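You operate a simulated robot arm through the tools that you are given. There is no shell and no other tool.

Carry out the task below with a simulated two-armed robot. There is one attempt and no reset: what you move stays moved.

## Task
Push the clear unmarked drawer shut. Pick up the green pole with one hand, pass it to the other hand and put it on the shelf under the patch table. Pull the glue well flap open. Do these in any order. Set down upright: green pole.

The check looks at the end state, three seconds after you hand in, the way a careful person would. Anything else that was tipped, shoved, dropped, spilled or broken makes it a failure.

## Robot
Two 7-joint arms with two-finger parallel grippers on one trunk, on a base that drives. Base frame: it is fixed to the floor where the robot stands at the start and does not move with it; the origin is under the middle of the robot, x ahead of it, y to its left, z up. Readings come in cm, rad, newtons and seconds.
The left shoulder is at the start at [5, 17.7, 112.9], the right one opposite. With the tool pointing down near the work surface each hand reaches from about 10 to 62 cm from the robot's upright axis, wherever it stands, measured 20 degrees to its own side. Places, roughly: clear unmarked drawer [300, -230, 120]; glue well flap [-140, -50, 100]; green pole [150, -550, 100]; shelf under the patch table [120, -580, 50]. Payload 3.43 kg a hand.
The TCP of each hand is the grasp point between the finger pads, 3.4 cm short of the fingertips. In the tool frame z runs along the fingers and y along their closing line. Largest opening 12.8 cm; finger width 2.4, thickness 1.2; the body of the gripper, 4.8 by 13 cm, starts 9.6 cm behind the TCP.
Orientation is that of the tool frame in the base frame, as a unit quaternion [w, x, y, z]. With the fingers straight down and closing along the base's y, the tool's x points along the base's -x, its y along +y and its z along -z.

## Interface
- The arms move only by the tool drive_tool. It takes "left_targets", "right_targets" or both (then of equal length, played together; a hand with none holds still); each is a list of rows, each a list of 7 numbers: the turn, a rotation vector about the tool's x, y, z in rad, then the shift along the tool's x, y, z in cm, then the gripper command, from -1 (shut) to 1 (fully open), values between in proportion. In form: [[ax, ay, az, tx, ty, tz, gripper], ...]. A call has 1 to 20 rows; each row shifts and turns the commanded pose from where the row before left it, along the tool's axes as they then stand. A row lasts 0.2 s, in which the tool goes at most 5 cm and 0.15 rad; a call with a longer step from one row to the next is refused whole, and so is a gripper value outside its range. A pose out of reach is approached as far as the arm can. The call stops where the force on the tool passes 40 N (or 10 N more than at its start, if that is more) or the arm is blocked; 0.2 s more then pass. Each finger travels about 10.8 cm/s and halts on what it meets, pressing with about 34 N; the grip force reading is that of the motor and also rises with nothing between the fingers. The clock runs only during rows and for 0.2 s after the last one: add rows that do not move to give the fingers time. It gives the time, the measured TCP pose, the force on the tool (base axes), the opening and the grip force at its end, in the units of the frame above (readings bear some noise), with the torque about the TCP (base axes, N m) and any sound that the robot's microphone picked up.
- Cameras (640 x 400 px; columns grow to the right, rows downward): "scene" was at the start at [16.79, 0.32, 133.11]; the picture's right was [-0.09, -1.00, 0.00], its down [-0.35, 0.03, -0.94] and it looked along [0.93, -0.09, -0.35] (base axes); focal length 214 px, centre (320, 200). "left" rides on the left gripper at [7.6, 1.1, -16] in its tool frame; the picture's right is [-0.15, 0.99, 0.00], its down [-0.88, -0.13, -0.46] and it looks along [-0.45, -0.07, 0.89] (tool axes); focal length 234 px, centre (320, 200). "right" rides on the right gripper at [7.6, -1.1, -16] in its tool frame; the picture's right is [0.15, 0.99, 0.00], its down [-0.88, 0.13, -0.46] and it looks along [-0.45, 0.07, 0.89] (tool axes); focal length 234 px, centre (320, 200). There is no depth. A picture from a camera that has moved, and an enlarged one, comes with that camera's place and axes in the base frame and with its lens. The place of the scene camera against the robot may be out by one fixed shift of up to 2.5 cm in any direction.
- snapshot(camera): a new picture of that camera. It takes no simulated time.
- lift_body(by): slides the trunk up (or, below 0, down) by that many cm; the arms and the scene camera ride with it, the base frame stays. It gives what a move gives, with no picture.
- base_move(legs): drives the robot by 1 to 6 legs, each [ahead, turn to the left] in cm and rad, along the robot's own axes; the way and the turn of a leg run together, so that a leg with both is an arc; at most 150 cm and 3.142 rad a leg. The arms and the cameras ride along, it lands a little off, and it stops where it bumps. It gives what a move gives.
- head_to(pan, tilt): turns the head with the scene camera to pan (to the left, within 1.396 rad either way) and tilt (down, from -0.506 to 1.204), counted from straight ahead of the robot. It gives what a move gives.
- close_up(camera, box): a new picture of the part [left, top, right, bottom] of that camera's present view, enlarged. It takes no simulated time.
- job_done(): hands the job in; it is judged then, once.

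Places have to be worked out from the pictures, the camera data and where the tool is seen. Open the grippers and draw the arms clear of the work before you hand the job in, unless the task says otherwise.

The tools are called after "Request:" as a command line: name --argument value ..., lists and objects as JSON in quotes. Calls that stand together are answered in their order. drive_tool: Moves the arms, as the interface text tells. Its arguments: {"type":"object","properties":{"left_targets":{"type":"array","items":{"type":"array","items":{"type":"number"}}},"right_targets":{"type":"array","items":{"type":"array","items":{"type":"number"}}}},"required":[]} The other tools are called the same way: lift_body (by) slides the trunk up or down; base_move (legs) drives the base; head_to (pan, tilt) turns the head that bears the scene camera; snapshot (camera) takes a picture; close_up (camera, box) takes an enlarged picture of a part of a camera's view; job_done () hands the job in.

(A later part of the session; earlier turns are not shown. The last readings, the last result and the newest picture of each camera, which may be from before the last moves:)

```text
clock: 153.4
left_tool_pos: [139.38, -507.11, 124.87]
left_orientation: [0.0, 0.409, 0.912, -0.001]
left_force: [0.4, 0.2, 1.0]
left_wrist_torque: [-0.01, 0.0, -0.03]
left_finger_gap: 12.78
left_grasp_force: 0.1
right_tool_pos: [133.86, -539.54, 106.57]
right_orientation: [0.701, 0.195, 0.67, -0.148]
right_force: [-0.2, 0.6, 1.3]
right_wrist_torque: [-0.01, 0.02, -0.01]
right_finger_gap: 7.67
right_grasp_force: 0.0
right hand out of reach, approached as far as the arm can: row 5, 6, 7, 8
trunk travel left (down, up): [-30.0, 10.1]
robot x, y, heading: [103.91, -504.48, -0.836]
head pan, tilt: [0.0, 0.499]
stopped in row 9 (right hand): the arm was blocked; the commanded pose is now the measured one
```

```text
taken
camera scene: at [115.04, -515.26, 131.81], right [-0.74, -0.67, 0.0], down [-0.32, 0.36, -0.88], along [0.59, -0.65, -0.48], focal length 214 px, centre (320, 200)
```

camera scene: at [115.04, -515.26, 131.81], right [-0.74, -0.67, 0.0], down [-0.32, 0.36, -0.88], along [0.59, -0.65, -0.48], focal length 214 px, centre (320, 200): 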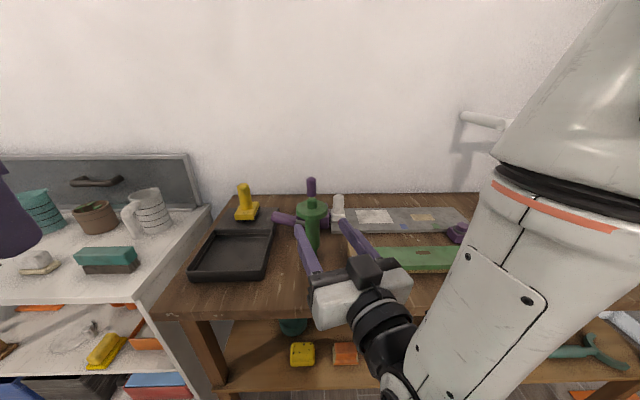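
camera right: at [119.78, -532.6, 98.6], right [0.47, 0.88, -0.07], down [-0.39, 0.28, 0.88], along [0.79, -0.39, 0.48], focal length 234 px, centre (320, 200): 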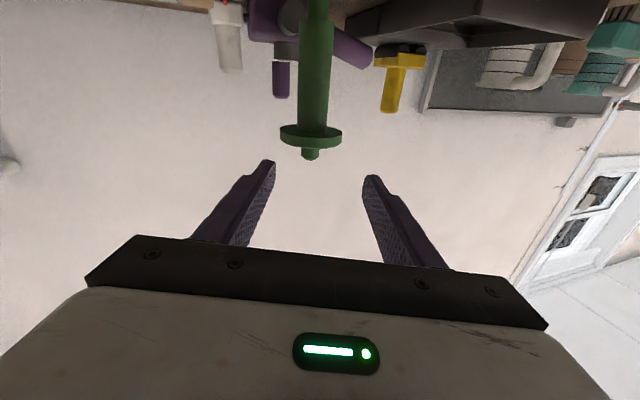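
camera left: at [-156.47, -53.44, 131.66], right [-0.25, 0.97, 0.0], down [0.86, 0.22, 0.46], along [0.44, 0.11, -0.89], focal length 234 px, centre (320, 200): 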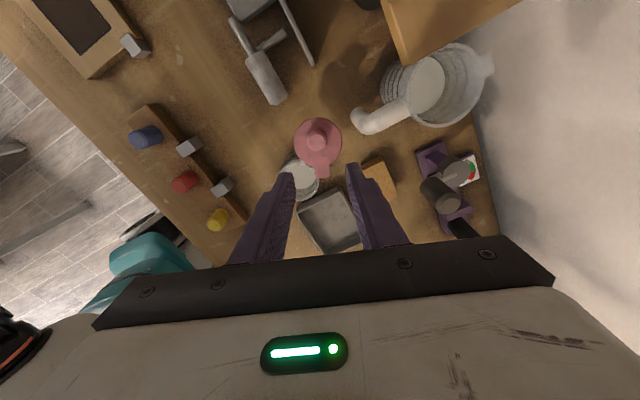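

The arm reached a limit close in, leaving the hand yawed ~20° left, but the pole is straight ahead of it (13.4 cm, lateral -0.3 cm). I lower, move 4 cm forward and level the hand.

Request:
drive_tool --right_targets '[[0, 0, 0, 1.7, 0, 1, 0.2], [0, 0, 0, 1.7, 0, 1.5, 0.2], [0, 0.013, -0.04, 1.6, 0, 1.5, 0.2], [0, 0.013, -0.035, 0, 0, 0, 0.2], [0, 0, 0, 0, 0, 0, 0.2]]'

Request:
snapshot --camera "right"

Request:
close_up --camera "scene" --box '[250, 170, 430, 330]'

```text
clock: 154.8
left_tool_pos: [139.39, -507.09, 124.9]
left_orientation: [0.001, 0.409, 0.913, 0.0]
left_force: [-0.1, -0.6, -0.3]
left_wrist_torque: [0.01, -0.02, 0.0]
left_finger_gap: 12.78
left_grasp_force: 0.1
right_tool_pos: [137.64, -541.31, 104.29]
right_orientation: [0.692, 0.201, 0.67, -0.175]
right_force: [-0.1, 0.5, -1.0]
right_wrist_torque: [-0.03, -0.03, -0.01]
right_finger_gap: 7.66
right_grasp_force: 0.0
right hand out of reach, approached as far as the arm can: row 1, 2, 3
trunk travel left (down, up): [-30.0, 10.1]
robot x, y, heading: [103.98, -504.56, -0.839]
head pan, tilt: [0.0, 0.499]
stopped in row 5 (right hand): the arm was blocked; the commanded pose is now the measured one
```

```text
taken
camera right: at [123.75, -533.77, 96.23], right [0.51, 0.85, -0.1], down [-0.36, 0.32, 0.88], along [0.78, -0.41, 0.47], focal length 234 px, centre (320, 200)
```

right: 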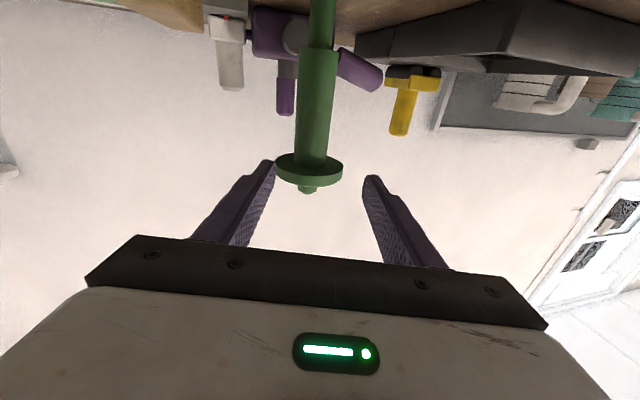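

```text
2.50 times, centred on (340, 250) of scene
camera zoom: at [115.04, -515.27, 131.81], right [-0.74, -0.67, 0.0], down [-0.32, 0.36, -0.88], along [0.59, -0.65, -0.48], focal length 536 px, centre (270, 75)
```

zoom: 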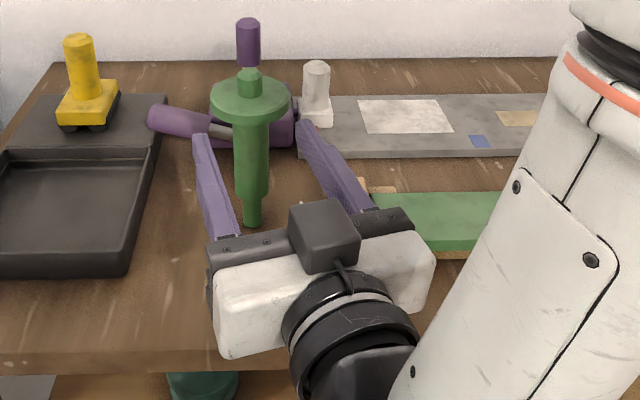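

The arm is too folded here, so poses near the body are unreachable. I back the base 9 cm to let the arm work more extended.

Request:
base_move --legs '[[-9, 0]]'

Request:
drive_tool --right_targets '[[0, 0, 0, 0, 0, 2, 0.2], [0, 0, 0, 0, 0, 2, 0.2], [0, 0, 0, 0, 0, 2, 0.2], [0, 0, 0, 0, 0, 1.5, 0.2], [0, 0, 0, 0, 0, 0, 0.2]]'

Request:
snapshot --camera "right"

```text
clock: 155.9
left_tool_pos: [133.34, -500.26, 124.92]
left_orientation: [0.0, 0.409, 0.913, 0.0]
left_force: [-0.3, 0.5, -0.4]
left_wrist_torque: [-0.03, -0.03, -0.03]
left_finger_gap: 12.81
left_grasp_force: 0.1
right_tool_pos: [131.68, -534.51, 104.16]
right_orientation: [0.693, 0.201, 0.67, -0.175]
right_force: [-0.5, 0.6, 0.4]
right_wrist_torque: [-0.02, 0.05, 0.0]
right_finger_gap: 7.67
right_grasp_force: 0.0
trunk travel left (down, up): [-30.0, 10.1]
robot x, y, heading: [98.06, -497.53, -0.841]
head pan, tilt: [0.0, 0.499]
```

```text
clock: 157.1
left_tool_pos: [133.48, -500.36, 124.84]
left_orientation: [0.0, 0.409, 0.912, 0.0]
left_force: [-0.1, -0.5, -0.7]
left_wrist_torque: [-0.02, 0.02, -0.02]
left_finger_gap: 12.78
left_grasp_force: 0.1
right_tool_pos: [138.56, -536.78, 104.89]
right_orientation: [0.691, 0.204, 0.67, -0.177]
right_force: [0.9, 0.0, 0.4]
right_wrist_torque: [0.01, 0.01, -0.01]
right_finger_gap: 7.65
right_grasp_force: 0.2
right hand out of reach, approached as far as the arm can: row 1, 2, 3, 4
trunk travel left (down, up): [-30.0, 10.1]
robot x, y, heading: [97.94, -497.96, -0.832]
head pan, tilt: [0.0, 0.499]
```

```text
taken
camera right: at [124.62, -529.19, 97.1], right [0.52, 0.85, -0.1], down [-0.36, 0.32, 0.88], along [0.78, -0.42, 0.47], focal length 234 px, centre (320, 200)
```

right: 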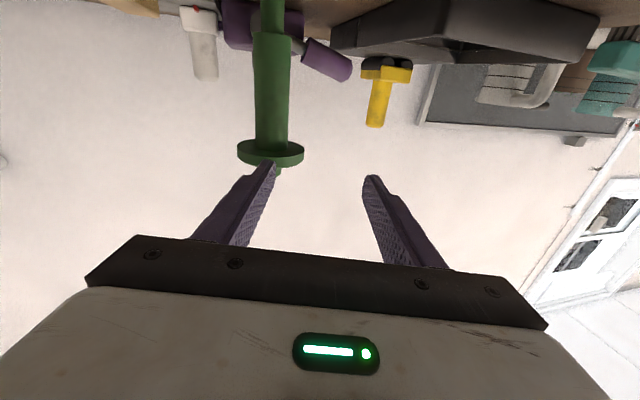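

Yawing the right arm across is awkward, so I change the plan: the right hand will pick the pole from above by its top stub, and the left hand, pitched forward-down, will take it by the grip. First I raise the right hand and return it to pointing down.

Request:
drive_tool --right_targets '[[0, 0, 0, -3, 0, -2, 0.6], [0, 0, 0, -3, 0, -2, 1], [0, 0, 0, -3, 0, -2, 1], [0.1, 0, 0, -2, -1, -1, 1], [0.12, 0, 0, 0, -1, 0, 1], [0.12, 0, 0, 0, -1, 0, 1], [0, 0.15, 0, 0, -1, -1, 1], [0, 0.15, 0, 0, -1, -1, 1], [0, 0.15, 0, 0, -1, -1, 1], [0, 0.15, 0, 0, -1, -1, 1], [0, 0.15, 0, 0, -1, 0, 1], [0, 0.15, 0, 0, -1, 0, 1], [0, 0.15, 0, 0, -1, 0, 1], [0, 0.15, 0, 0, 0, 0, 1], [0, 0.15, 0, 0, 0, 0, 1], [0, 0.15, 0, 0, 0, 0, 1], [0, 0.09, 0, 0, 0, 0, 1], [0, 0, 0, 0, 0, 0, 1]]'

Request:
snapshot --camera "scene"

```text
clock: 160.9
left_tool_pos: [133.44, -500.5, 124.84]
left_orientation: [0.0, 0.41, 0.912, 0.0]
left_force: [-0.3, 0.1, -0.4]
left_wrist_torque: [0.0, -0.04, -0.01]
left_finger_gap: 12.81
left_grasp_force: 0.1
right_tool_pos: [122.32, -537.49, 116.24]
right_orientation: [0.004, 0.425, 0.905, 0.025]
right_force: [-0.2, 0.0, 0.5]
right_wrist_torque: [0.01, 0.02, -0.02]
right_finger_gap: 12.8
right_grasp_force: 0.1
trunk travel left (down, up): [-30.0, 10.1]
robot x, y, heading: [97.83, -497.73, -0.835]
head pan, tilt: [0.0, 0.499]
```

```text
taken
camera scene: at [109.06, -508.58, 131.81], right [-0.74, -0.67, 0.0], down [-0.32, 0.36, -0.88], along [0.59, -0.65, -0.48], focal length 214 px, centre (320, 200)
```

scene: 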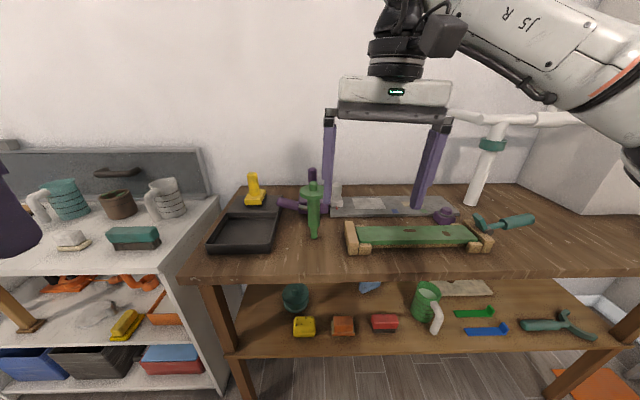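

The right hand points down again. I drive 17 cm forward so the pole is within top-down reach (about 51 cm ahead), with the hand still clear above everything.

Request:
base_move --legs '[[17, 0]]'

Request:
snapshot --camera "scene"

Request:
snapshot --camera "right"

```text
clock: 162.4
left_tool_pos: [144.85, -513.05, 124.71]
left_orientation: [0.001, 0.41, 0.912, 0.0]
left_force: [0.5, 0.6, -0.5]
left_wrist_torque: [0.01, 0.04, 0.0]
left_finger_gap: 12.8
left_grasp_force: 0.1
right_tool_pos: [133.71, -550.04, 116.25]
right_orientation: [0.004, 0.425, 0.905, 0.025]
right_force: [-0.4, -0.3, 0.1]
right_wrist_torque: [0.04, 0.02, 0.0]
right_finger_gap: 12.77
right_grasp_force: 0.1
trunk travel left (down, up): [-30.0, 10.1]
robot x, y, heading: [108.94, -510.7, -0.839]
head pan, tilt: [0.0, 0.499]
```

```text
taken
camera scene: at [120.43, -521.25, 131.8], right [-0.74, -0.67, 0.0], down [-0.32, 0.36, -0.88], along [0.59, -0.65, -0.48], focal length 214 px, centre (320, 200)
```

scene: 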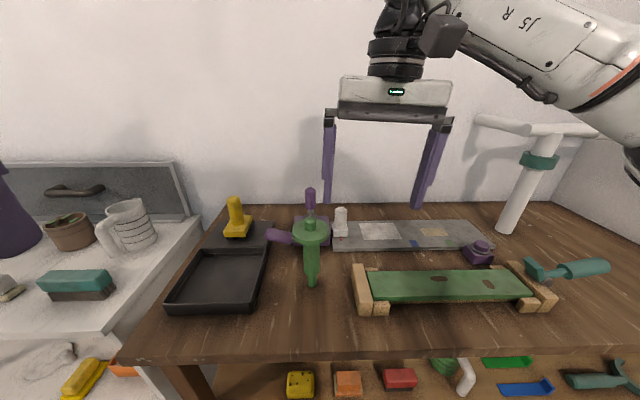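

```text
taken
camera right: at [127.65, -545.58, 132.24], right [0.67, 0.74, 0.05], down [0.65, -0.61, 0.45], along [0.36, -0.27, -0.89], focal length 234 px, centre (320, 200)
```

right: 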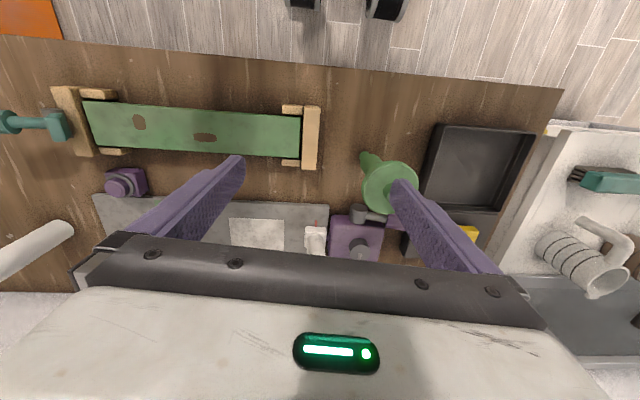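

The wrist camera now sees the pole from above. I enlarge it to place the stub precisely.

Request:
close_up --camera "right" --box '[330, 130, 450, 230]'

Request:
close_up --camera "scene" --box '[260, 180, 360, 300]'

```text
4.00 times, centred on (390, 180) of right
camera zoom: at [127.65, -545.58, 132.24], right [0.67, 0.74, 0.05], down [0.65, -0.61, 0.45], along [0.36, -0.27, -0.89], focal length 937 px, centre (40, 280)
```

zoom: 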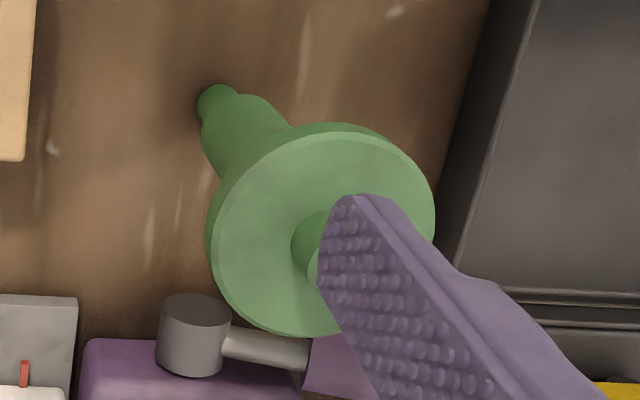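

```text
3.33 times, centred on (310, 240) of scene
camera zoom: at [120.43, -521.25, 131.8], right [-0.74, -0.67, 0.0], down [-0.32, 0.36, -0.88], along [0.59, -0.65, -0.48], focal length 715 px, centre (353, 67)
```

zoom: 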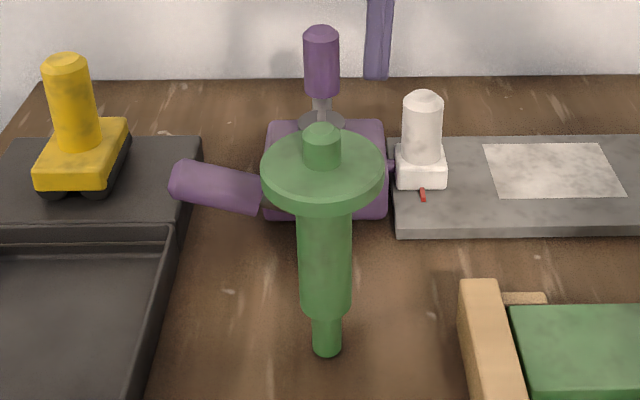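

With the pole vertical, both foot and disc rays agree on (143.4, -546.2). I level the right hand and move it above the stub, still 4 cm clear of the top.

Request:
drive_tool --right_targets '[[0.049, 0, 0.03, -1.1, 3.3, 0, 0.5], [0, 0, 0, -1.1, 3.3, 0, 0], [0, 0, 0, -1.0, 3.3, 0, 0], [0, 0, 0, 0, 0, 0, 0], [0, 0, 0, 0, 0, 0, 0]]'

Request:
snapshot --camera "right"

Request:
close_up --camera "right" --box '[240, 110, 400, 230]'

Request:
close_up --camera "scene" --box '[230, 80, 400, 300]'

```text
clock: 163.6
left_tool_pos: [144.66, -513.03, 124.74]
left_orientation: [0.0, 0.409, 0.913, 0.0]
left_force: [-0.7, 0.2, 0.5]
left_wrist_torque: [0.02, 0.0, -0.01]
left_finger_gap: 12.81
left_grasp_force: 0.1
right_tool_pos: [143.34, -546.39, 116.39]
right_orientation: [-0.007, 0.44, 0.898, 0.002]
right_force: [-0.6, -0.2, -0.5]
right_wrist_torque: [-0.01, 0.0, -0.01]
right_finger_gap: 6.4
right_grasp_force: 0.0
trunk travel left (down, up): [-30.0, 10.1]
robot x, y, heading: [109.06, -510.16, -0.839]
head pan, tilt: [0.0, 0.499]
```

```text
taken
camera right: at [138.05, -541.14, 132.51], right [0.69, 0.72, 0.0], down [0.65, -0.62, 0.44], along [0.32, -0.31, -0.9], focal length 234 px, centre (320, 200)
```

right: 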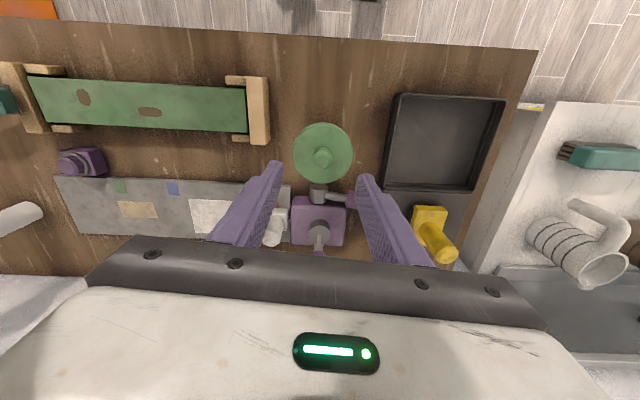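

```text
3.33 times, centred on (320, 170) of right
camera zoom: at [138.05, -541.14, 132.51], right [0.69, 0.72, 0.0], down [0.65, -0.62, 0.44], along [0.32, -0.31, -0.9], focal length 781 px, centre (320, 300)
```

zoom: 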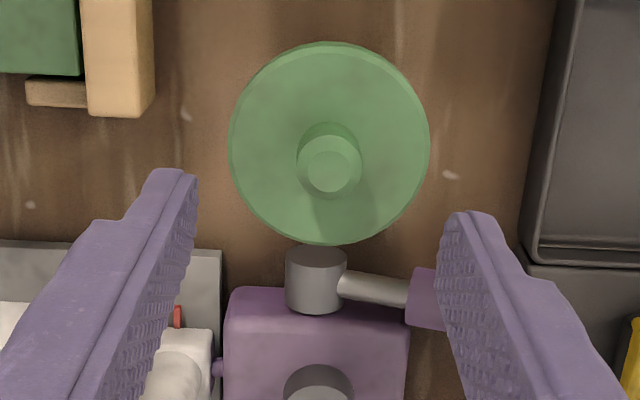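

```text
1.82 times, centred on (315, 190) of scene
camera zoom: at [120.4, -521.17, 131.81], right [-0.74, -0.67, 0.0], down [-0.32, 0.36, -0.88], along [0.59, -0.65, -0.48], focal length 390 px, centre (329, 218)
```

zoom: 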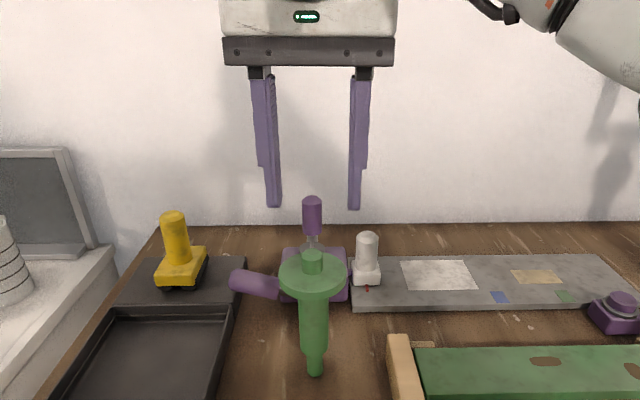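

The stub is centred within 0.5 cm; disc top z≈105.1 and stub top ≈108.0. I descend so the fingertips stop 0.5 cm above the disc.

Request:
drive_tool --right_targets '[[0, -0.014, 0, 0, 0.44, 2.5, 0], [0, 0, 0, 0, 0, 2.5, 0], [0, 0, 0, 0, 0, 1.5, 0], [0, 0, 0, 0, 0, 0.9, 0], [0, 0, 0, 0, 0, 0, 0]]'

Request:
close_up --camera "right" --box '[220, 60, 420, 200]'

Request:
close_up --camera "scene" --box '[250, 160, 370, 300]'

```text
clock: 164.8
left_tool_pos: [144.71, -513.0, 124.81]
left_orientation: [-0.001, 0.409, 0.912, 0.0]
left_force: [-0.4, 0.0, -0.1]
left_wrist_torque: [0.01, -0.01, 0.01]
left_finger_gap: 12.81
left_grasp_force: 0.1
right_tool_pos: [143.64, -546.17, 108.96]
right_orientation: [0.0, 0.44, 0.898, -0.001]
right_force: [0.1, -0.8, 5.4]
right_wrist_torque: [0.02, 0.05, -0.02]
right_finger_gap: 6.39
right_grasp_force: 0.0
trunk travel left (down, up): [-30.0, 10.1]
robot x, y, heading: [109.07, -510.16, -0.845]
head pan, tilt: [0.0, 0.499]
```

```text
2.86 times, centred on (320, 130) of right
camera zoom: at [138.24, -540.76, 125.04], right [0.69, 0.72, 0.0], down [0.64, -0.61, 0.46], along [0.33, -0.32, -0.89], focal length 669 px, centre (320, 400)
```

zoom: 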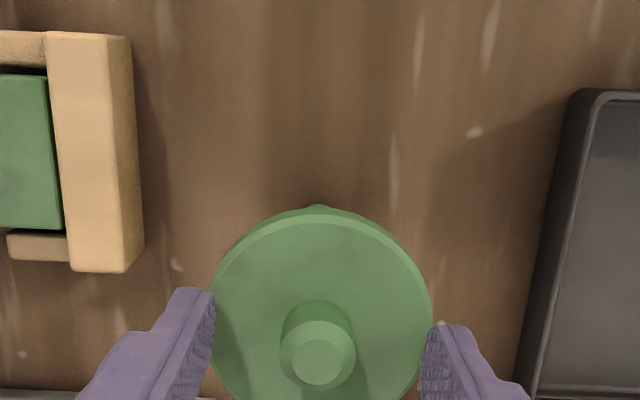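

```text
2.86 times, centred on (310, 230) of scene
camera zoom: at [120.35, -521.16, 131.83], right [-0.74, -0.67, 0.0], down [-0.32, 0.36, -0.88], along [0.59, -0.65, -0.48], focal length 613 px, centre (349, 114)
```

zoom: 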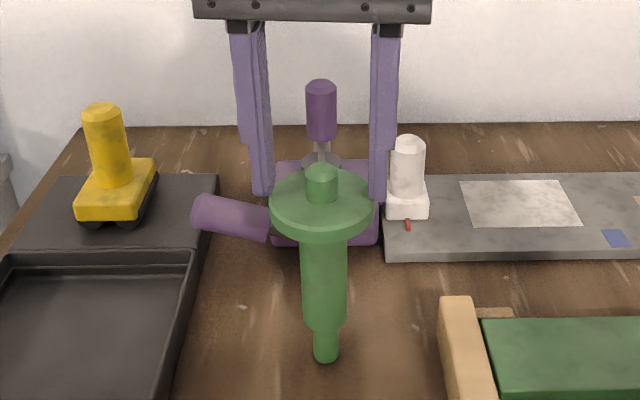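

A 5 N upward force shows the fingertips just touch the disc rim. I raise 0.6 cm and then close on the stub.

Request:
drive_tool --right_targets '[[0, 0, 0, 0, 0, -0.6, 0], [0, 0, 0, 0, 0, 0, 0], [0, 0, 0, 0, 0, 0, -0.2], [0, 0, 0, 0, 0, 0, -0.4], [0, 0, 0, 0, 0, 0, -0.6], [0, 0, 0, 0, 0, 0, -0.8], [0, 0, 0, 0, 0, 0, -1], [0, 0, 0, 0, 0, 0, -1]]'

Request:
close_up --camera "right" --box '[220, 60, 420, 200]'

Request:
close_up --camera "scene" --box '[250, 160, 370, 300]'

```text
clock: 166.6
left_tool_pos: [144.66, -512.96, 124.71]
left_orientation: [0.001, 0.409, 0.912, 0.001]
left_force: [0.9, -0.6, -0.4]
left_wrist_torque: [-0.01, 0.01, -0.01]
left_finger_gap: 12.81
left_grasp_force: 0.0
right_tool_pos: [143.79, -546.07, 109.55]
right_orientation: [-0.001, 0.439, 0.898, -0.001]
right_force: [-1.1, 0.2, 1.0]
right_wrist_torque: [-0.03, 0.03, -0.03]
right_finger_gap: 2.01
right_grasp_force: 33.3
trunk travel left (down, up): [-30.0, 10.1]
robot x, y, heading: [109.18, -510.5, -0.841]
head pan, tilt: [0.0, 0.499]
```

```text
2.86 times, centred on (320, 130) of right
camera zoom: at [138.27, -540.79, 125.52], right [0.69, 0.72, 0.0], down [0.64, -0.61, 0.46], along [0.33, -0.32, -0.89], focal length 669 px, centre (320, 400)
```

zoom: 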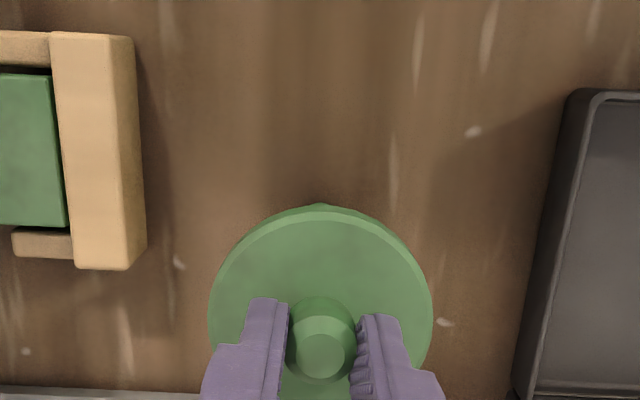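

```text
2.86 times, centred on (310, 230) of scene
camera zoom: at [120.38, -521.19, 131.81], right [-0.74, -0.67, 0.0], down [-0.32, 0.36, -0.88], along [0.59, -0.65, -0.48], focal length 613 px, centre (349, 114)
```

zoom: 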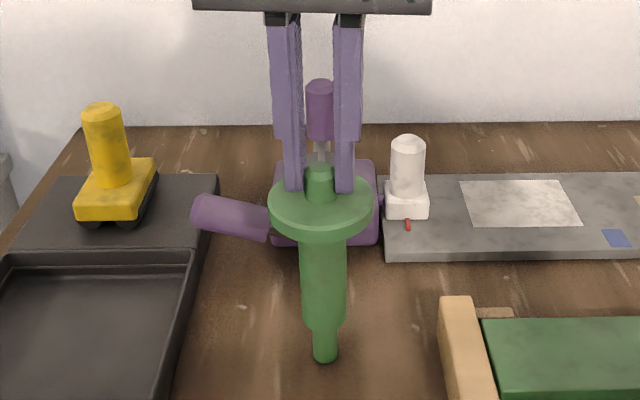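

The stub is gripped (gap 2.0 cm, 33 N). I lift straight up 6 cm and check the load and attitude.

Request:
drive_tool --right_targets '[[0, 0, 0, 0, 0, -1, -1], [0, 0, 0, 0, 0, -1.5, -1], [0, 0, 0, 0, 0, -1.5, -1], [0, 0, 0, 0, 0, -2, -1], [0, 0, 0, 0, 0, 0, -1]]'

Request:
snapshot --camera "scene"

Request:
close_up --camera "right" --box '[200, 20, 440, 200]'

```text
clock: 167.8
left_tool_pos: [144.73, -513.04, 124.78]
left_orientation: [0.0, 0.409, 0.912, 0.0]
left_force: [0.2, 0.2, 1.3]
left_wrist_torque: [0.01, 0.02, 0.06]
left_finger_gap: 12.79
left_grasp_force: 0.0
right_tool_pos: [143.71, -546.08, 115.56]
right_orientation: [-0.001, 0.439, 0.899, -0.001]
right_force: [-0.8, -0.2, -1.2]
right_wrist_torque: [0.02, 0.01, 0.01]
right_finger_gap: 2.01
right_grasp_force: 33.9
trunk travel left (down, up): [-30.0, 10.1]
robot x, y, heading: [109.07, -510.33, -0.842]
head pan, tilt: [0.0, 0.499]
```

```text
taken
camera scene: at [120.39, -521.22, 131.81], right [-0.74, -0.67, 0.0], down [-0.32, 0.36, -0.88], along [0.59, -0.65, -0.48], focal length 214 px, centre (320, 200)
```

scene: 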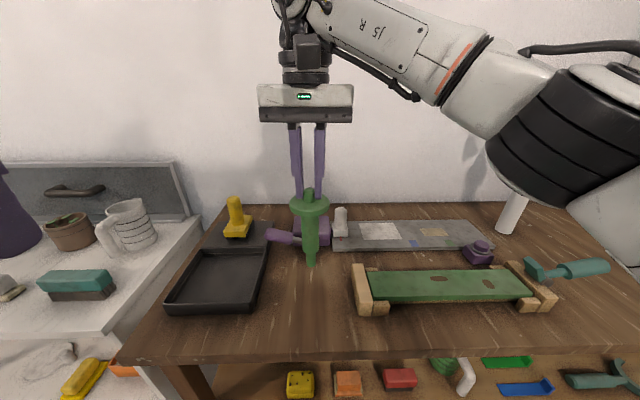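

```text
2.22 times, centred on (320, 110) of right
camera zoom: at [138.28, -540.78, 131.6], right [0.69, 0.72, 0.0], down [0.64, -0.61, 0.46], along [0.33, -0.32, -0.89], focal length 520 px, centre (320, 400)
```

zoom: 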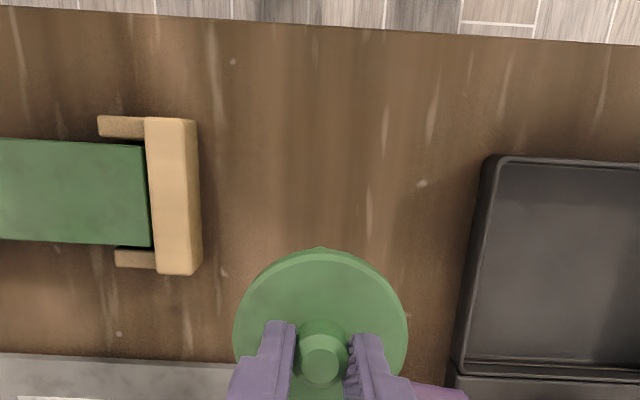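

The pole is lifted, hanging straight, foot at about z=96. Now I bring the left hand around, pitching it 60° forward, to a spot short of the pole at the grip's height.

Request:
drive_tool --left_targets '[[0, -0.15, 0, -1.2, -1, 2.0, 0.6], [0, -0.15, 0, -0.89, -1, 2.16, 0.3], [0, -0.15, 0, -0.55, -1, 2.27, 0.3], [0, -0.15, 0, -0.21, -1, 2.32, 0.3], [0, -0.15, 0, 0.14, -1, 2.33, 0.3], [0, -0.15, 0, 0.49, -1, 2.28, 0.3], [0, -0.15, 0, 0.82, -1, 2.18, 0.3], [0, 0, 0, 1.14, -1, 2.04, 0.3], [0, 0, 0, 1.14, -1, 2.04, 0.3], [0, 0, 0, 1.14, -1, 2.04, 0.3], [0, 0, 0, 0, 0, 0, 0.3]]'

Request:
snapshot --camera "left"

Request:
snapshot --camera "scene"

```text
clock: 170.2
left_tool_pos: [146.24, -533.9, 111.11]
left_orientation: [0.457, 0.354, 0.79, -0.205]
left_force: [0.5, 1.2, 1.3]
left_wrist_torque: [0.0, -0.01, 0.0]
left_finger_gap: 8.3
left_grasp_force: 0.1
left hand out of reach, approached as far as the arm can: row 5, 6, 7
right_tool_pos: [143.65, -546.09, 115.7]
right_orientation: [0.0, 0.439, 0.898, -0.001]
right_force: [0.2, 0.3, -1.7]
right_wrist_torque: [-0.01, 0.0, -0.03]
right_finger_gap: 2.03
right_grasp_force: 33.8
trunk travel left (down, up): [-30.0, 10.1]
robot x, y, heading: [109.24, -510.58, -0.841]
head pan, tilt: [0.0, 0.499]
```

```text
taken
camera left: at [135.24, -520.06, 112.6], right [0.79, 0.6, 0.13], down [-0.07, -0.12, 0.99], along [0.61, -0.79, -0.05], focal length 234 px, centre (320, 200)
```

left: 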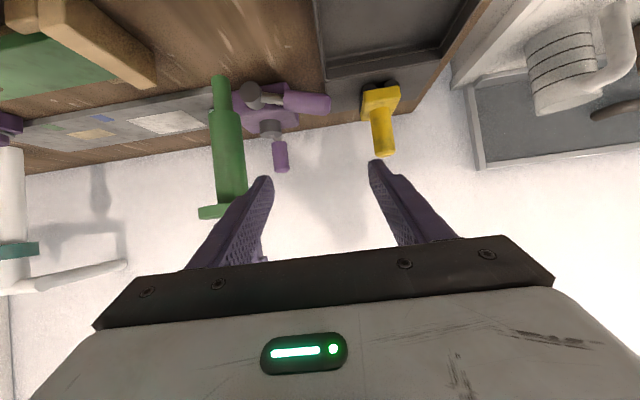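

```text
taken
camera scene: at [120.38, -521.19, 131.81], right [-0.74, -0.67, 0.0], down [-0.32, 0.36, -0.88], along [0.59, -0.65, -0.48], focal length 214 px, centre (320, 200)
```

scene: 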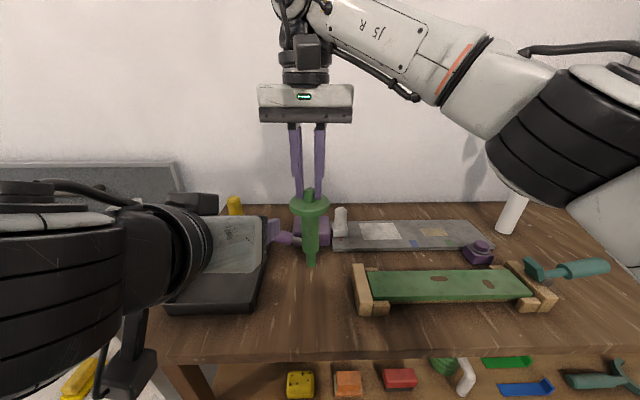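

The left hand is pitched correctly but 6.6 cm high and 10 cm left of the pole. I lower it first, then slide it right in front of the grip.

Request:
drive_tool --left_targets '[[0, 0, 0, 2.24, 0, 0.52, 0.3], [0, 0, 0, 2.24, 0, 0.52, 0.3], [0, 0, 0, 2.24, 0, 0.52, 0.3], [0, 0, 0, 0, -3.3, 0, 0.3], [0, 0, 0, 0, -3.3, 0, 0.3], [0, 0, 0, 0, -3.4, 0, 0.3], [0, 0, 0, 0, 0, 0, 0.3]]'

Request:
snapshot --camera "left"

Request:
snapshot --camera "scene"

```text
clock: 171.8
left_tool_pos: [137.57, -542.26, 105.36]
left_orientation: [0.457, 0.355, 0.789, -0.206]
left_force: [-0.2, 0.7, 0.7]
left_wrist_torque: [0.0, -0.01, 0.02]
left_finger_gap: 8.32
left_grasp_force: 0.0
left hand out of reach, approached as far as the arm can: row 1, 2, 3
right_tool_pos: [143.9, -546.2, 115.59]
right_orientation: [0.0, 0.439, 0.898, 0.0]
right_force: [-0.2, -0.5, -1.6]
right_wrist_torque: [-0.02, -0.03, -0.01]
right_finger_gap: 2.04
right_grasp_force: 34.6
trunk travel left (down, up): [-30.0, 10.1]
robot x, y, heading: [109.17, -510.39, -0.84]
head pan, tilt: [0.0, 0.499]
```

```text
taken
camera left: at [126.67, -528.36, 106.91], right [0.79, 0.6, 0.13], down [-0.07, -0.12, 0.99], along [0.61, -0.79, -0.05], focal length 234 px, centre (320, 200)
```

left: 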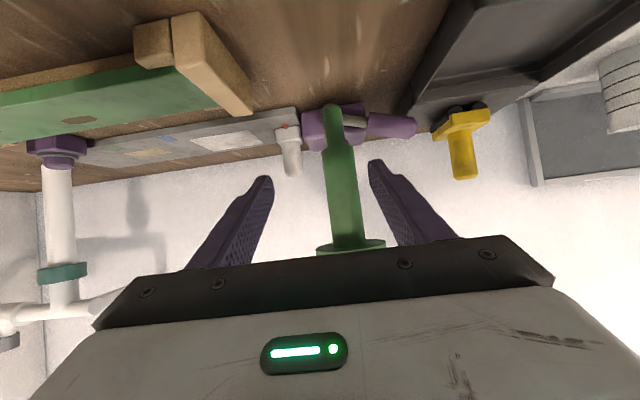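

```text
taken
camera scene: at [120.41, -521.18, 131.81], right [-0.74, -0.67, 0.0], down [-0.32, 0.36, -0.88], along [0.59, -0.65, -0.48], focal length 214 px, centre (320, 200)
```

scene: 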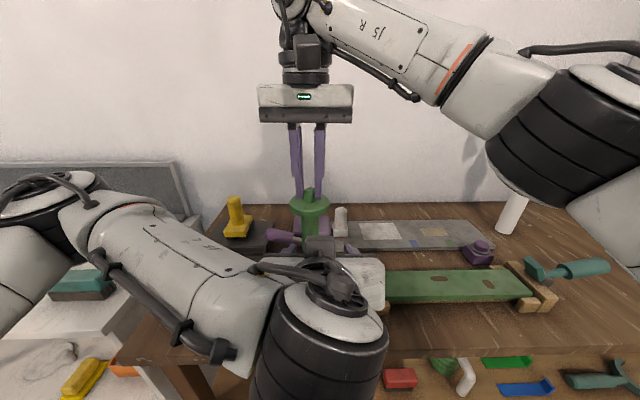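

The left hand is 7 cm short of the pole and ~1.8 cm to its right. I correct sideways and down slightly, then check before advancing.

Request:
drive_tool --left_targets '[[0, 0, 0, 0.39, 0.9, 0.22, 0.3], [0, 0, 0, 0.39, 0.9, 0.23, 0.3], [0, 0, 0, -1.0, 0, 1.73, 0.3], [0, 0, 0, 0, 0, 0, 0.3]]'

Request:
snapshot --camera "left"

```text
clock: 172.8
left_tool_pos: [140.31, -542.48, 104.57]
left_orientation: [0.457, 0.355, 0.789, -0.206]
left_force: [-1.8, 0.5, 0.5]
left_wrist_torque: [0.04, 0.0, -0.01]
left_finger_gap: 8.33
left_grasp_force: 0.1
right_tool_pos: [143.72, -546.05, 115.68]
right_orientation: [-0.001, 0.439, 0.898, -0.001]
right_force: [-1.1, 0.2, -1.1]
right_wrist_torque: [-0.01, -0.01, 0.01]
right_finger_gap: 2.04
right_grasp_force: 34.6
trunk travel left (down, up): [-30.0, 10.1]
robot x, y, heading: [108.95, -510.64, -0.836]
head pan, tilt: [0.0, 0.499]
```

```text
taken
camera left: at [129.36, -528.66, 106.04], right [0.79, 0.6, 0.13], down [-0.07, -0.12, 0.99], along [0.61, -0.79, -0.05], focal length 234 px, centre (320, 200)
```

left: 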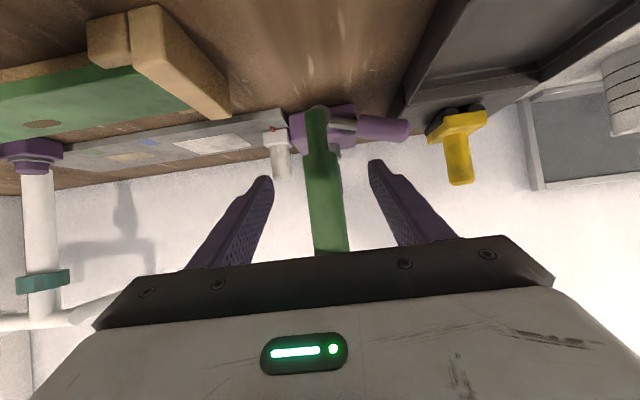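

Now the pole is centred between the fingers, 5 cm ahead. I advance horizontally until the grip sits between the pads.

Request:
drive_tool --left_targets '[[0, 0, 0, -0.62, 0, 1.08, 0.3], [0, 0, 0, -0.62, 0, 1.08, 0.3], [0, 0, 0, -0.62, 0, 1.08, 0.3], [0, 0, 0, -0.62, 0, 1.08, 0.3], [0, 0, 0, 0, 0, 0, 0.3]]'

Request:
snapshot --camera "left"

Request:
close_up --camera "scene" --box '[220, 80, 420, 300]'

Request:
snapshot --camera "right"

```text
clock: 174.0
left_tool_pos: [143.68, -546.17, 104.57]
left_orientation: [0.457, 0.354, 0.79, -0.205]
left_force: [-0.3, 0.5, -0.1]
left_wrist_torque: [0.02, -0.01, 0.0]
left_finger_gap: 8.3
left_grasp_force: 0.1
right_tool_pos: [143.69, -546.0, 115.59]
right_orientation: [0.0, 0.44, 0.898, -0.001]
right_force: [0.3, -0.3, -0.7]
right_wrist_torque: [0.0, -0.01, 0.01]
right_finger_gap: 2.02
right_grasp_force: 33.9
trunk travel left (down, up): [-30.0, 10.1]
robot x, y, heading: [109.11, -510.49, -0.836]
head pan, tilt: [0.0, 0.499]
```

```text
taken
camera left: at [132.67, -532.42, 106.0], right [0.79, 0.6, 0.13], down [-0.07, -0.12, 0.99], along [0.61, -0.79, -0.05], focal length 234 px, centre (320, 200)
```

left: 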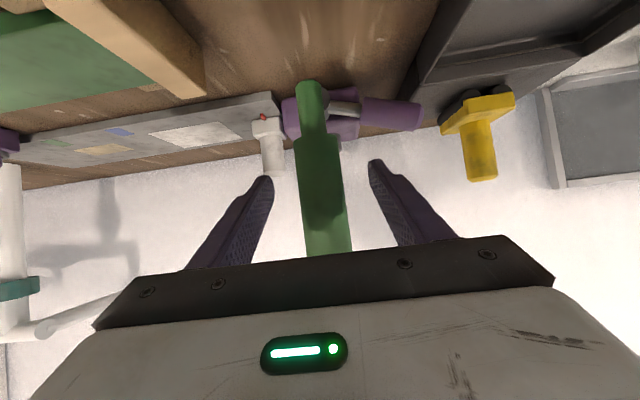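

```text
1.82 times, centred on (320, 190) of scene
camera zoom: at [120.38, -521.2, 131.81], right [-0.74, -0.67, 0.0], down [-0.32, 0.36, -0.88], along [0.59, -0.65, -0.48], focal length 390 px, centre (320, 218)
```

zoom: 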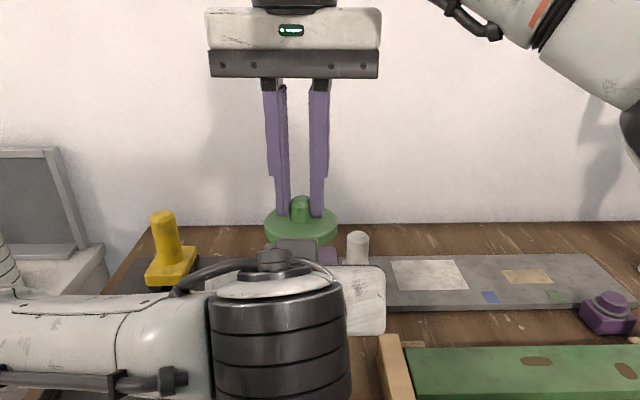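

```text
taken
camera right: at [138.28, -540.76, 131.58], right [0.69, 0.72, 0.0], down [0.64, -0.61, 0.46], along [0.33, -0.32, -0.89], focal length 234 px, centre (320, 200)
```

right: 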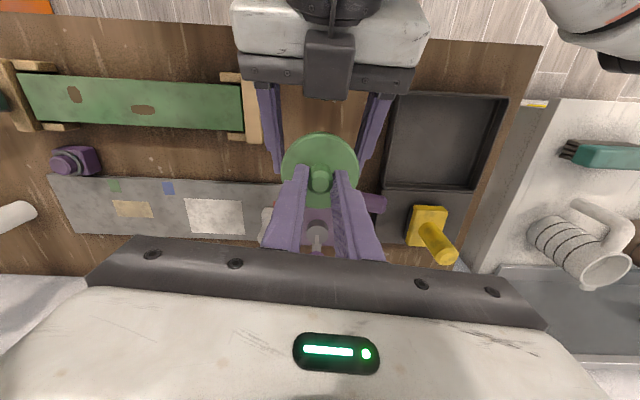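

Both cameras show the grip between the left fingers, just under the disc. I close the left hand on the grip while the right still holds the stub.

Request:
drive_tool --left_targets '[[0, 0, 0, 0, 0, 0, 0], [0, 0, 0, 0, 0, 0, -0.2], [0, 0, 0, 0, 0, 0, -0.4], [0, 0, 0, 0, 0, 0, -0.6], [0, 0, 0, 0, 0, 0, -0.8], [0, 0, 0, 0, 0, 0, -1], [0, 0, 0, 0, 0, 0, -1]]'

Request:
snapshot --camera "left"

Request:
snapshot --camera "right"

```text
clock: 175.6
left_tool_pos: [143.73, -546.35, 104.49]
left_orientation: [0.457, 0.353, 0.79, -0.204]
left_force: [5.0, 5.9, -0.3]
left_wrist_torque: [-0.26, 0.39, 0.01]
left_finger_gap: 3.26
left_grasp_force: 34.5
right_tool_pos: [143.58, -546.03, 115.64]
right_orientation: [0.0, 0.44, 0.898, -0.001]
right_force: [-5.8, -4.7, 0.2]
right_wrist_torque: [-0.28, 0.19, -0.05]
right_finger_gap: 2.03
right_grasp_force: 34.0
trunk travel left (down, up): [-30.0, 10.1]
robot x, y, heading: [108.9, -510.53, -0.839]
head pan, tilt: [0.0, 0.499]
```

```text
taken
camera left: at [132.68, -532.41, 105.99], right [0.79, 0.6, 0.13], down [-0.07, -0.12, 0.99], along [0.61, -0.79, -0.05], focal length 234 px, centre (320, 200)
```

left: 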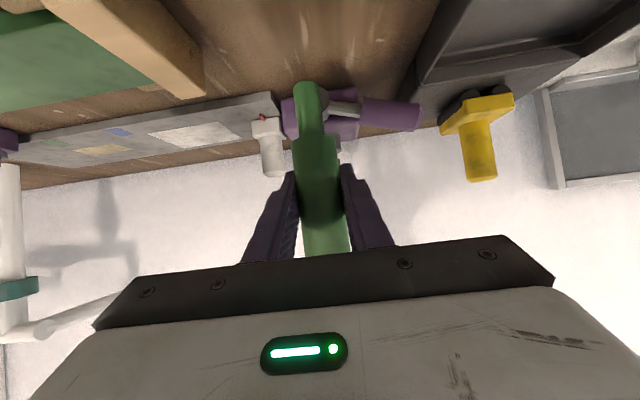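

```text
taken
camera right: at [138.27, -540.8, 131.58], right [0.69, 0.72, 0.0], down [0.64, -0.62, 0.46], along [0.33, -0.32, -0.89], focal length 234 px, centre (320, 200)
```

right: 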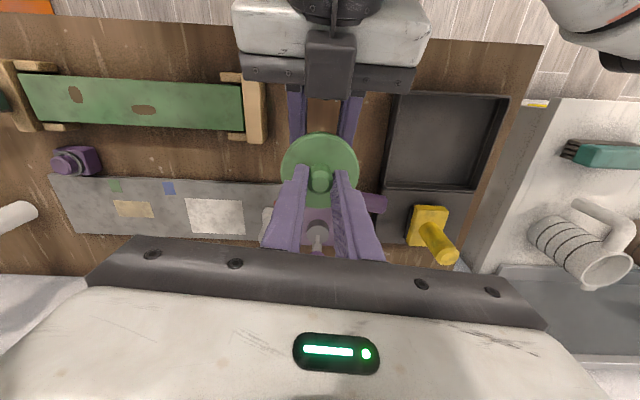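

The left hand holds the grip (gap 3.26 cm); a small sideways preload remains between hands. I relieve it, open the right hand and lift it clear.

Request:
drive_tool --left_targets '[[0, 0, 0, 0, 0.12, 0, -1], [0, 0, 0, 0, 0, 0, -1], [0, 0, 0, 0, 0, 0, -1], [0, 0, 0, 0, 0, 0, -1], [0, 0, 0, 0, 0, 0, -1], [0, 0, 0, 0, 0, 0, -1], [0, 0, 0, 0, 0, 0, -1]]' --right_targets '[[0, 0, 0, 0, 0, 0, -1], [0, 0, 0, 0, 0, 0, -0.8], [0, 0, 0, 0, 0, 0, -0.5], [0, 0, 0, 0, 0, 0, -0.3], [0, 0, 0, 0, 0, 0, -0.3], [0, 0, 0, 0, 0, -1.5, -0.3], [0, 0, 0, 0, 0, -2, -0.3]]'

Request:
snapshot --camera "right"

Request:
snapshot --camera "scene"

```text
clock: 177.2
left_tool_pos: [143.72, -546.18, 104.56]
left_orientation: [0.458, 0.354, 0.789, -0.206]
left_force: [0.2, 0.1, 0.1]
left_wrist_torque: [0.0, 0.01, 0.02]
left_finger_gap: 3.25
left_grasp_force: 34.0
right_tool_pos: [143.67, -545.93, 119.2]
right_orientation: [-0.001, 0.438, 0.899, -0.001]
right_force: [-0.3, -0.2, -0.8]
right_wrist_torque: [-0.02, -0.04, 0.01]
right_finger_gap: 4.46
right_grasp_force: 0.0
trunk travel left (down, up): [-30.0, 10.1]
robot x, y, heading: [109.15, -510.14, -0.84]
head pan, tilt: [0.0, 0.499]
```

```text
taken
camera right: at [138.24, -540.69, 135.11], right [0.69, 0.72, 0.0], down [0.64, -0.61, 0.46], along [0.33, -0.32, -0.89], focal length 234 px, centre (320, 200)
```

right: 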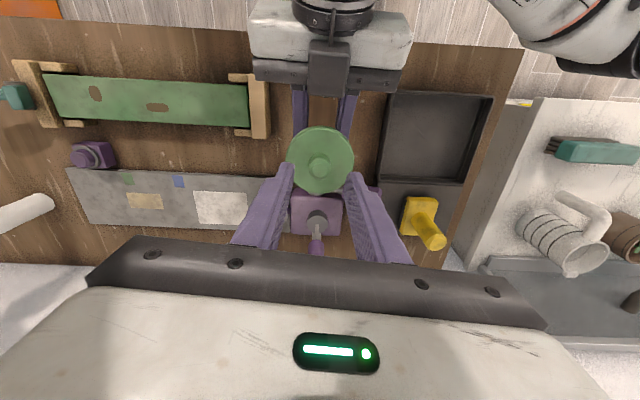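

```text
taken
camera scene: at [120.38, -521.15, 131.82], right [-0.74, -0.67, 0.0], down [-0.32, 0.36, -0.88], along [0.59, -0.65, -0.48], focal length 214 px, centre (320, 200)
```

scene: 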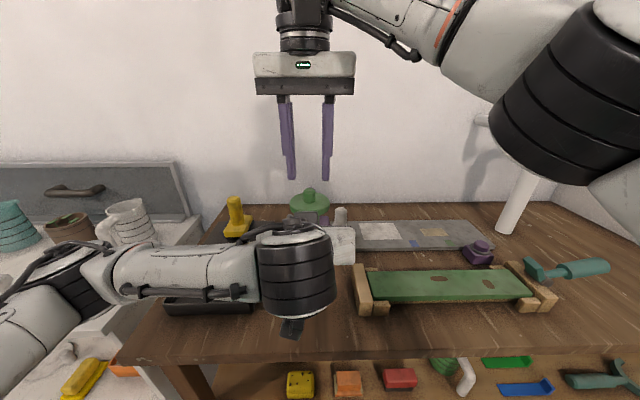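

The handover worked: the left hand holds the pole alone, hanging upright. I retract the right hand up and back to its side, keeping the left still.

Request:
drive_tool --right_targets '[[0, 0, 0, 0, 0, -2, 0], [0, 0, 0, 3, -2, -1, 0.3], [0, 0, 0, 3, -3, 0, 0.6], [0, 0, 0, 3, -3, 0, 1], [0, 0, 0, 3, -3, 0, 1], [0, 0, 0, 3, -3, 0, 1], [0, 0, 0, 2, -3, 0, 1], [0, 0, 0, 2, -2, 0, 1], [0, 0, 0, 0, 0, 0, 1]]'

Request:
base_move --legs '[[-25, 0]]'

Request:
snapshot --camera "scene"

Request:
snapshot --camera "left"

```text
clock: 179.2
left_tool_pos: [143.81, -546.13, 104.53]
left_orientation: [0.457, 0.354, 0.79, -0.205]
left_force: [-0.3, 0.3, 0.6]
left_wrist_torque: [-0.01, 0.0, -0.02]
left_finger_gap: 3.25
left_grasp_force: 33.9
right_tool_pos: [117.02, -542.82, 122.11]
right_orientation: [-0.001, 0.44, 0.898, -0.001]
right_force: [0.8, -0.5, -0.2]
right_wrist_torque: [0.03, 0.0, 0.0]
right_finger_gap: 12.82
right_grasp_force: 0.1
trunk travel left (down, up): [-30.0, 10.1]
robot x, y, heading: [109.47, -510.25, -0.841]
head pan, tilt: [0.0, 0.499]
```

```text
clock: 181.0
left_tool_pos: [127.04, -527.69, 104.56]
left_orientation: [0.458, 0.354, 0.789, -0.205]
left_force: [-0.5, 0.9, -0.8]
left_wrist_torque: [-0.02, 0.02, 0.0]
left_finger_gap: 3.28
left_grasp_force: 33.9
right_tool_pos: [100.38, -524.22, 122.17]
right_orientation: [-0.001, 0.439, 0.899, -0.001]
right_force: [1.6, 0.9, -0.3]
right_wrist_torque: [-0.03, -0.03, 0.01]
right_finger_gap: 12.81
right_grasp_force: 0.0
trunk travel left (down, up): [-30.0, 10.1]
robot x, y, heading: [92.79, -491.67, -0.835]
head pan, tilt: [0.0, 0.499]
```

```text
taken
camera scene: at [103.69, -502.6, 131.82], right [-0.74, -0.67, 0.0], down [-0.32, 0.36, -0.88], along [0.59, -0.65, -0.48], focal length 214 px, centre (320, 200)
```

scene: 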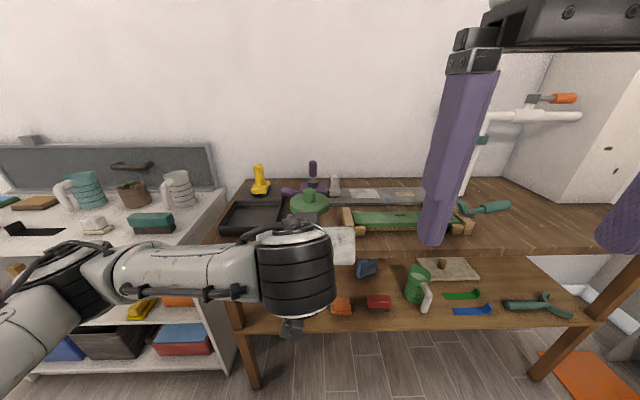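

```text
taken
camera left: at [116.05, -513.76, 106.0], right [0.79, 0.6, 0.13], down [-0.07, -0.12, 0.99], along [0.61, -0.79, -0.05], focal length 234 px, centre (320, 200)
```

left: 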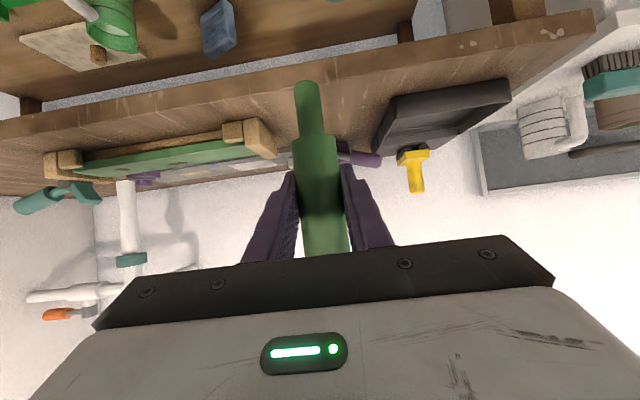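

I am 10 cm clear of the table edge. I shift the left hand 16 cm to the left and lower the trunk by 30 cm so the hand can reach the shelf level.

Request:
drive_tool --left_targets '[[0, 0, 0, 0, 3, 0, -1], [0, 0, 0, 0, 4, 0, -1], [0, 0, 0, 0, 4, 0, -1], [0, 0, 0, 0, 3, 0, -1], [0, 0, 0, 0, 2, 0, -1], [0, 0, 0, 0, 0, 0, -1]]'

Request:
lift_body --by -30

Request:
snapshot --camera "scene"

Request:
snapshot --camera "left"

```text
clock: 182.4
left_tool_pos: [139.22, -516.92, 104.49]
left_orientation: [0.458, 0.354, 0.79, -0.205]
left_force: [0.0, 0.5, -0.1]
left_wrist_torque: [-0.05, 0.01, -0.01]
left_finger_gap: 3.21
left_grasp_force: 33.7
right_tool_pos: [100.38, -524.26, 122.19]
right_orientation: [-0.002, 0.44, 0.898, 0.0]
right_force: [0.6, -0.5, -0.1]
right_wrist_torque: [-0.06, 0.0, 0.02]
right_finger_gap: 12.78
right_grasp_force: 0.0
trunk travel left (down, up): [-30.0, 10.1]
robot x, y, heading: [92.19, -491.93, -0.837]
head pan, tilt: [0.0, 0.499]
```

```text
clock: 185.4
left_tool_pos: [139.14, -516.91, 74.52]
left_orientation: [0.458, 0.354, 0.789, -0.205]
left_force: [0.0, -0.2, 0.0]
left_wrist_torque: [0.03, 0.0, 0.02]
left_finger_gap: 3.25
left_grasp_force: 34.1
right_tool_pos: [100.44, -524.24, 92.01]
right_orientation: [-0.001, 0.44, 0.898, -0.001]
right_force: [-0.4, -0.2, -0.9]
right_wrist_torque: [0.01, 0.03, -0.02]
right_finger_gap: 12.8
right_grasp_force: 0.0
trunk travel left (down, up): [0.0, 40.1]
robot x, y, heading: [92.34, -491.89, -0.842]
head pan, tilt: [0.0, 0.499]
```

```text
taken
camera scene: at [103.72, -502.64, 101.81], right [-0.74, -0.67, 0.0], down [-0.32, 0.36, -0.88], along [0.59, -0.65, -0.48], focal length 214 px, centre (320, 200)
```

scene: 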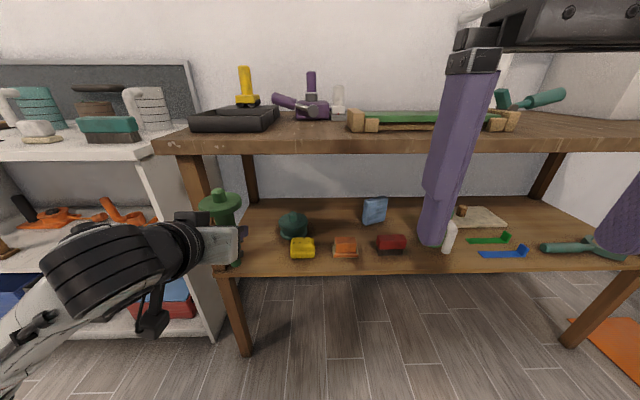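

```text
taken
camera left: at [128.06, -503.14, 75.94], right [0.79, 0.6, 0.13], down [-0.07, -0.12, 0.99], along [0.61, -0.79, -0.05], focal length 234 px, centre (320, 200)
```

left: 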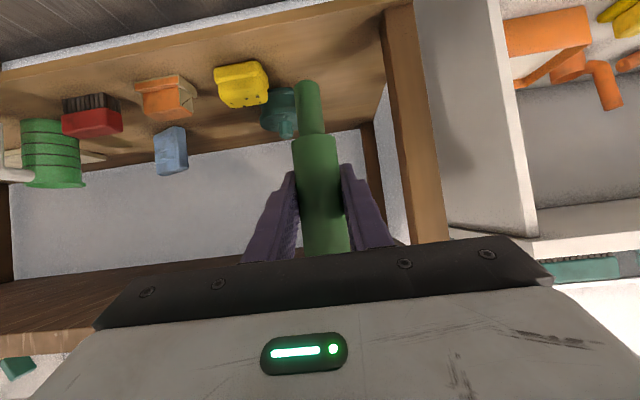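

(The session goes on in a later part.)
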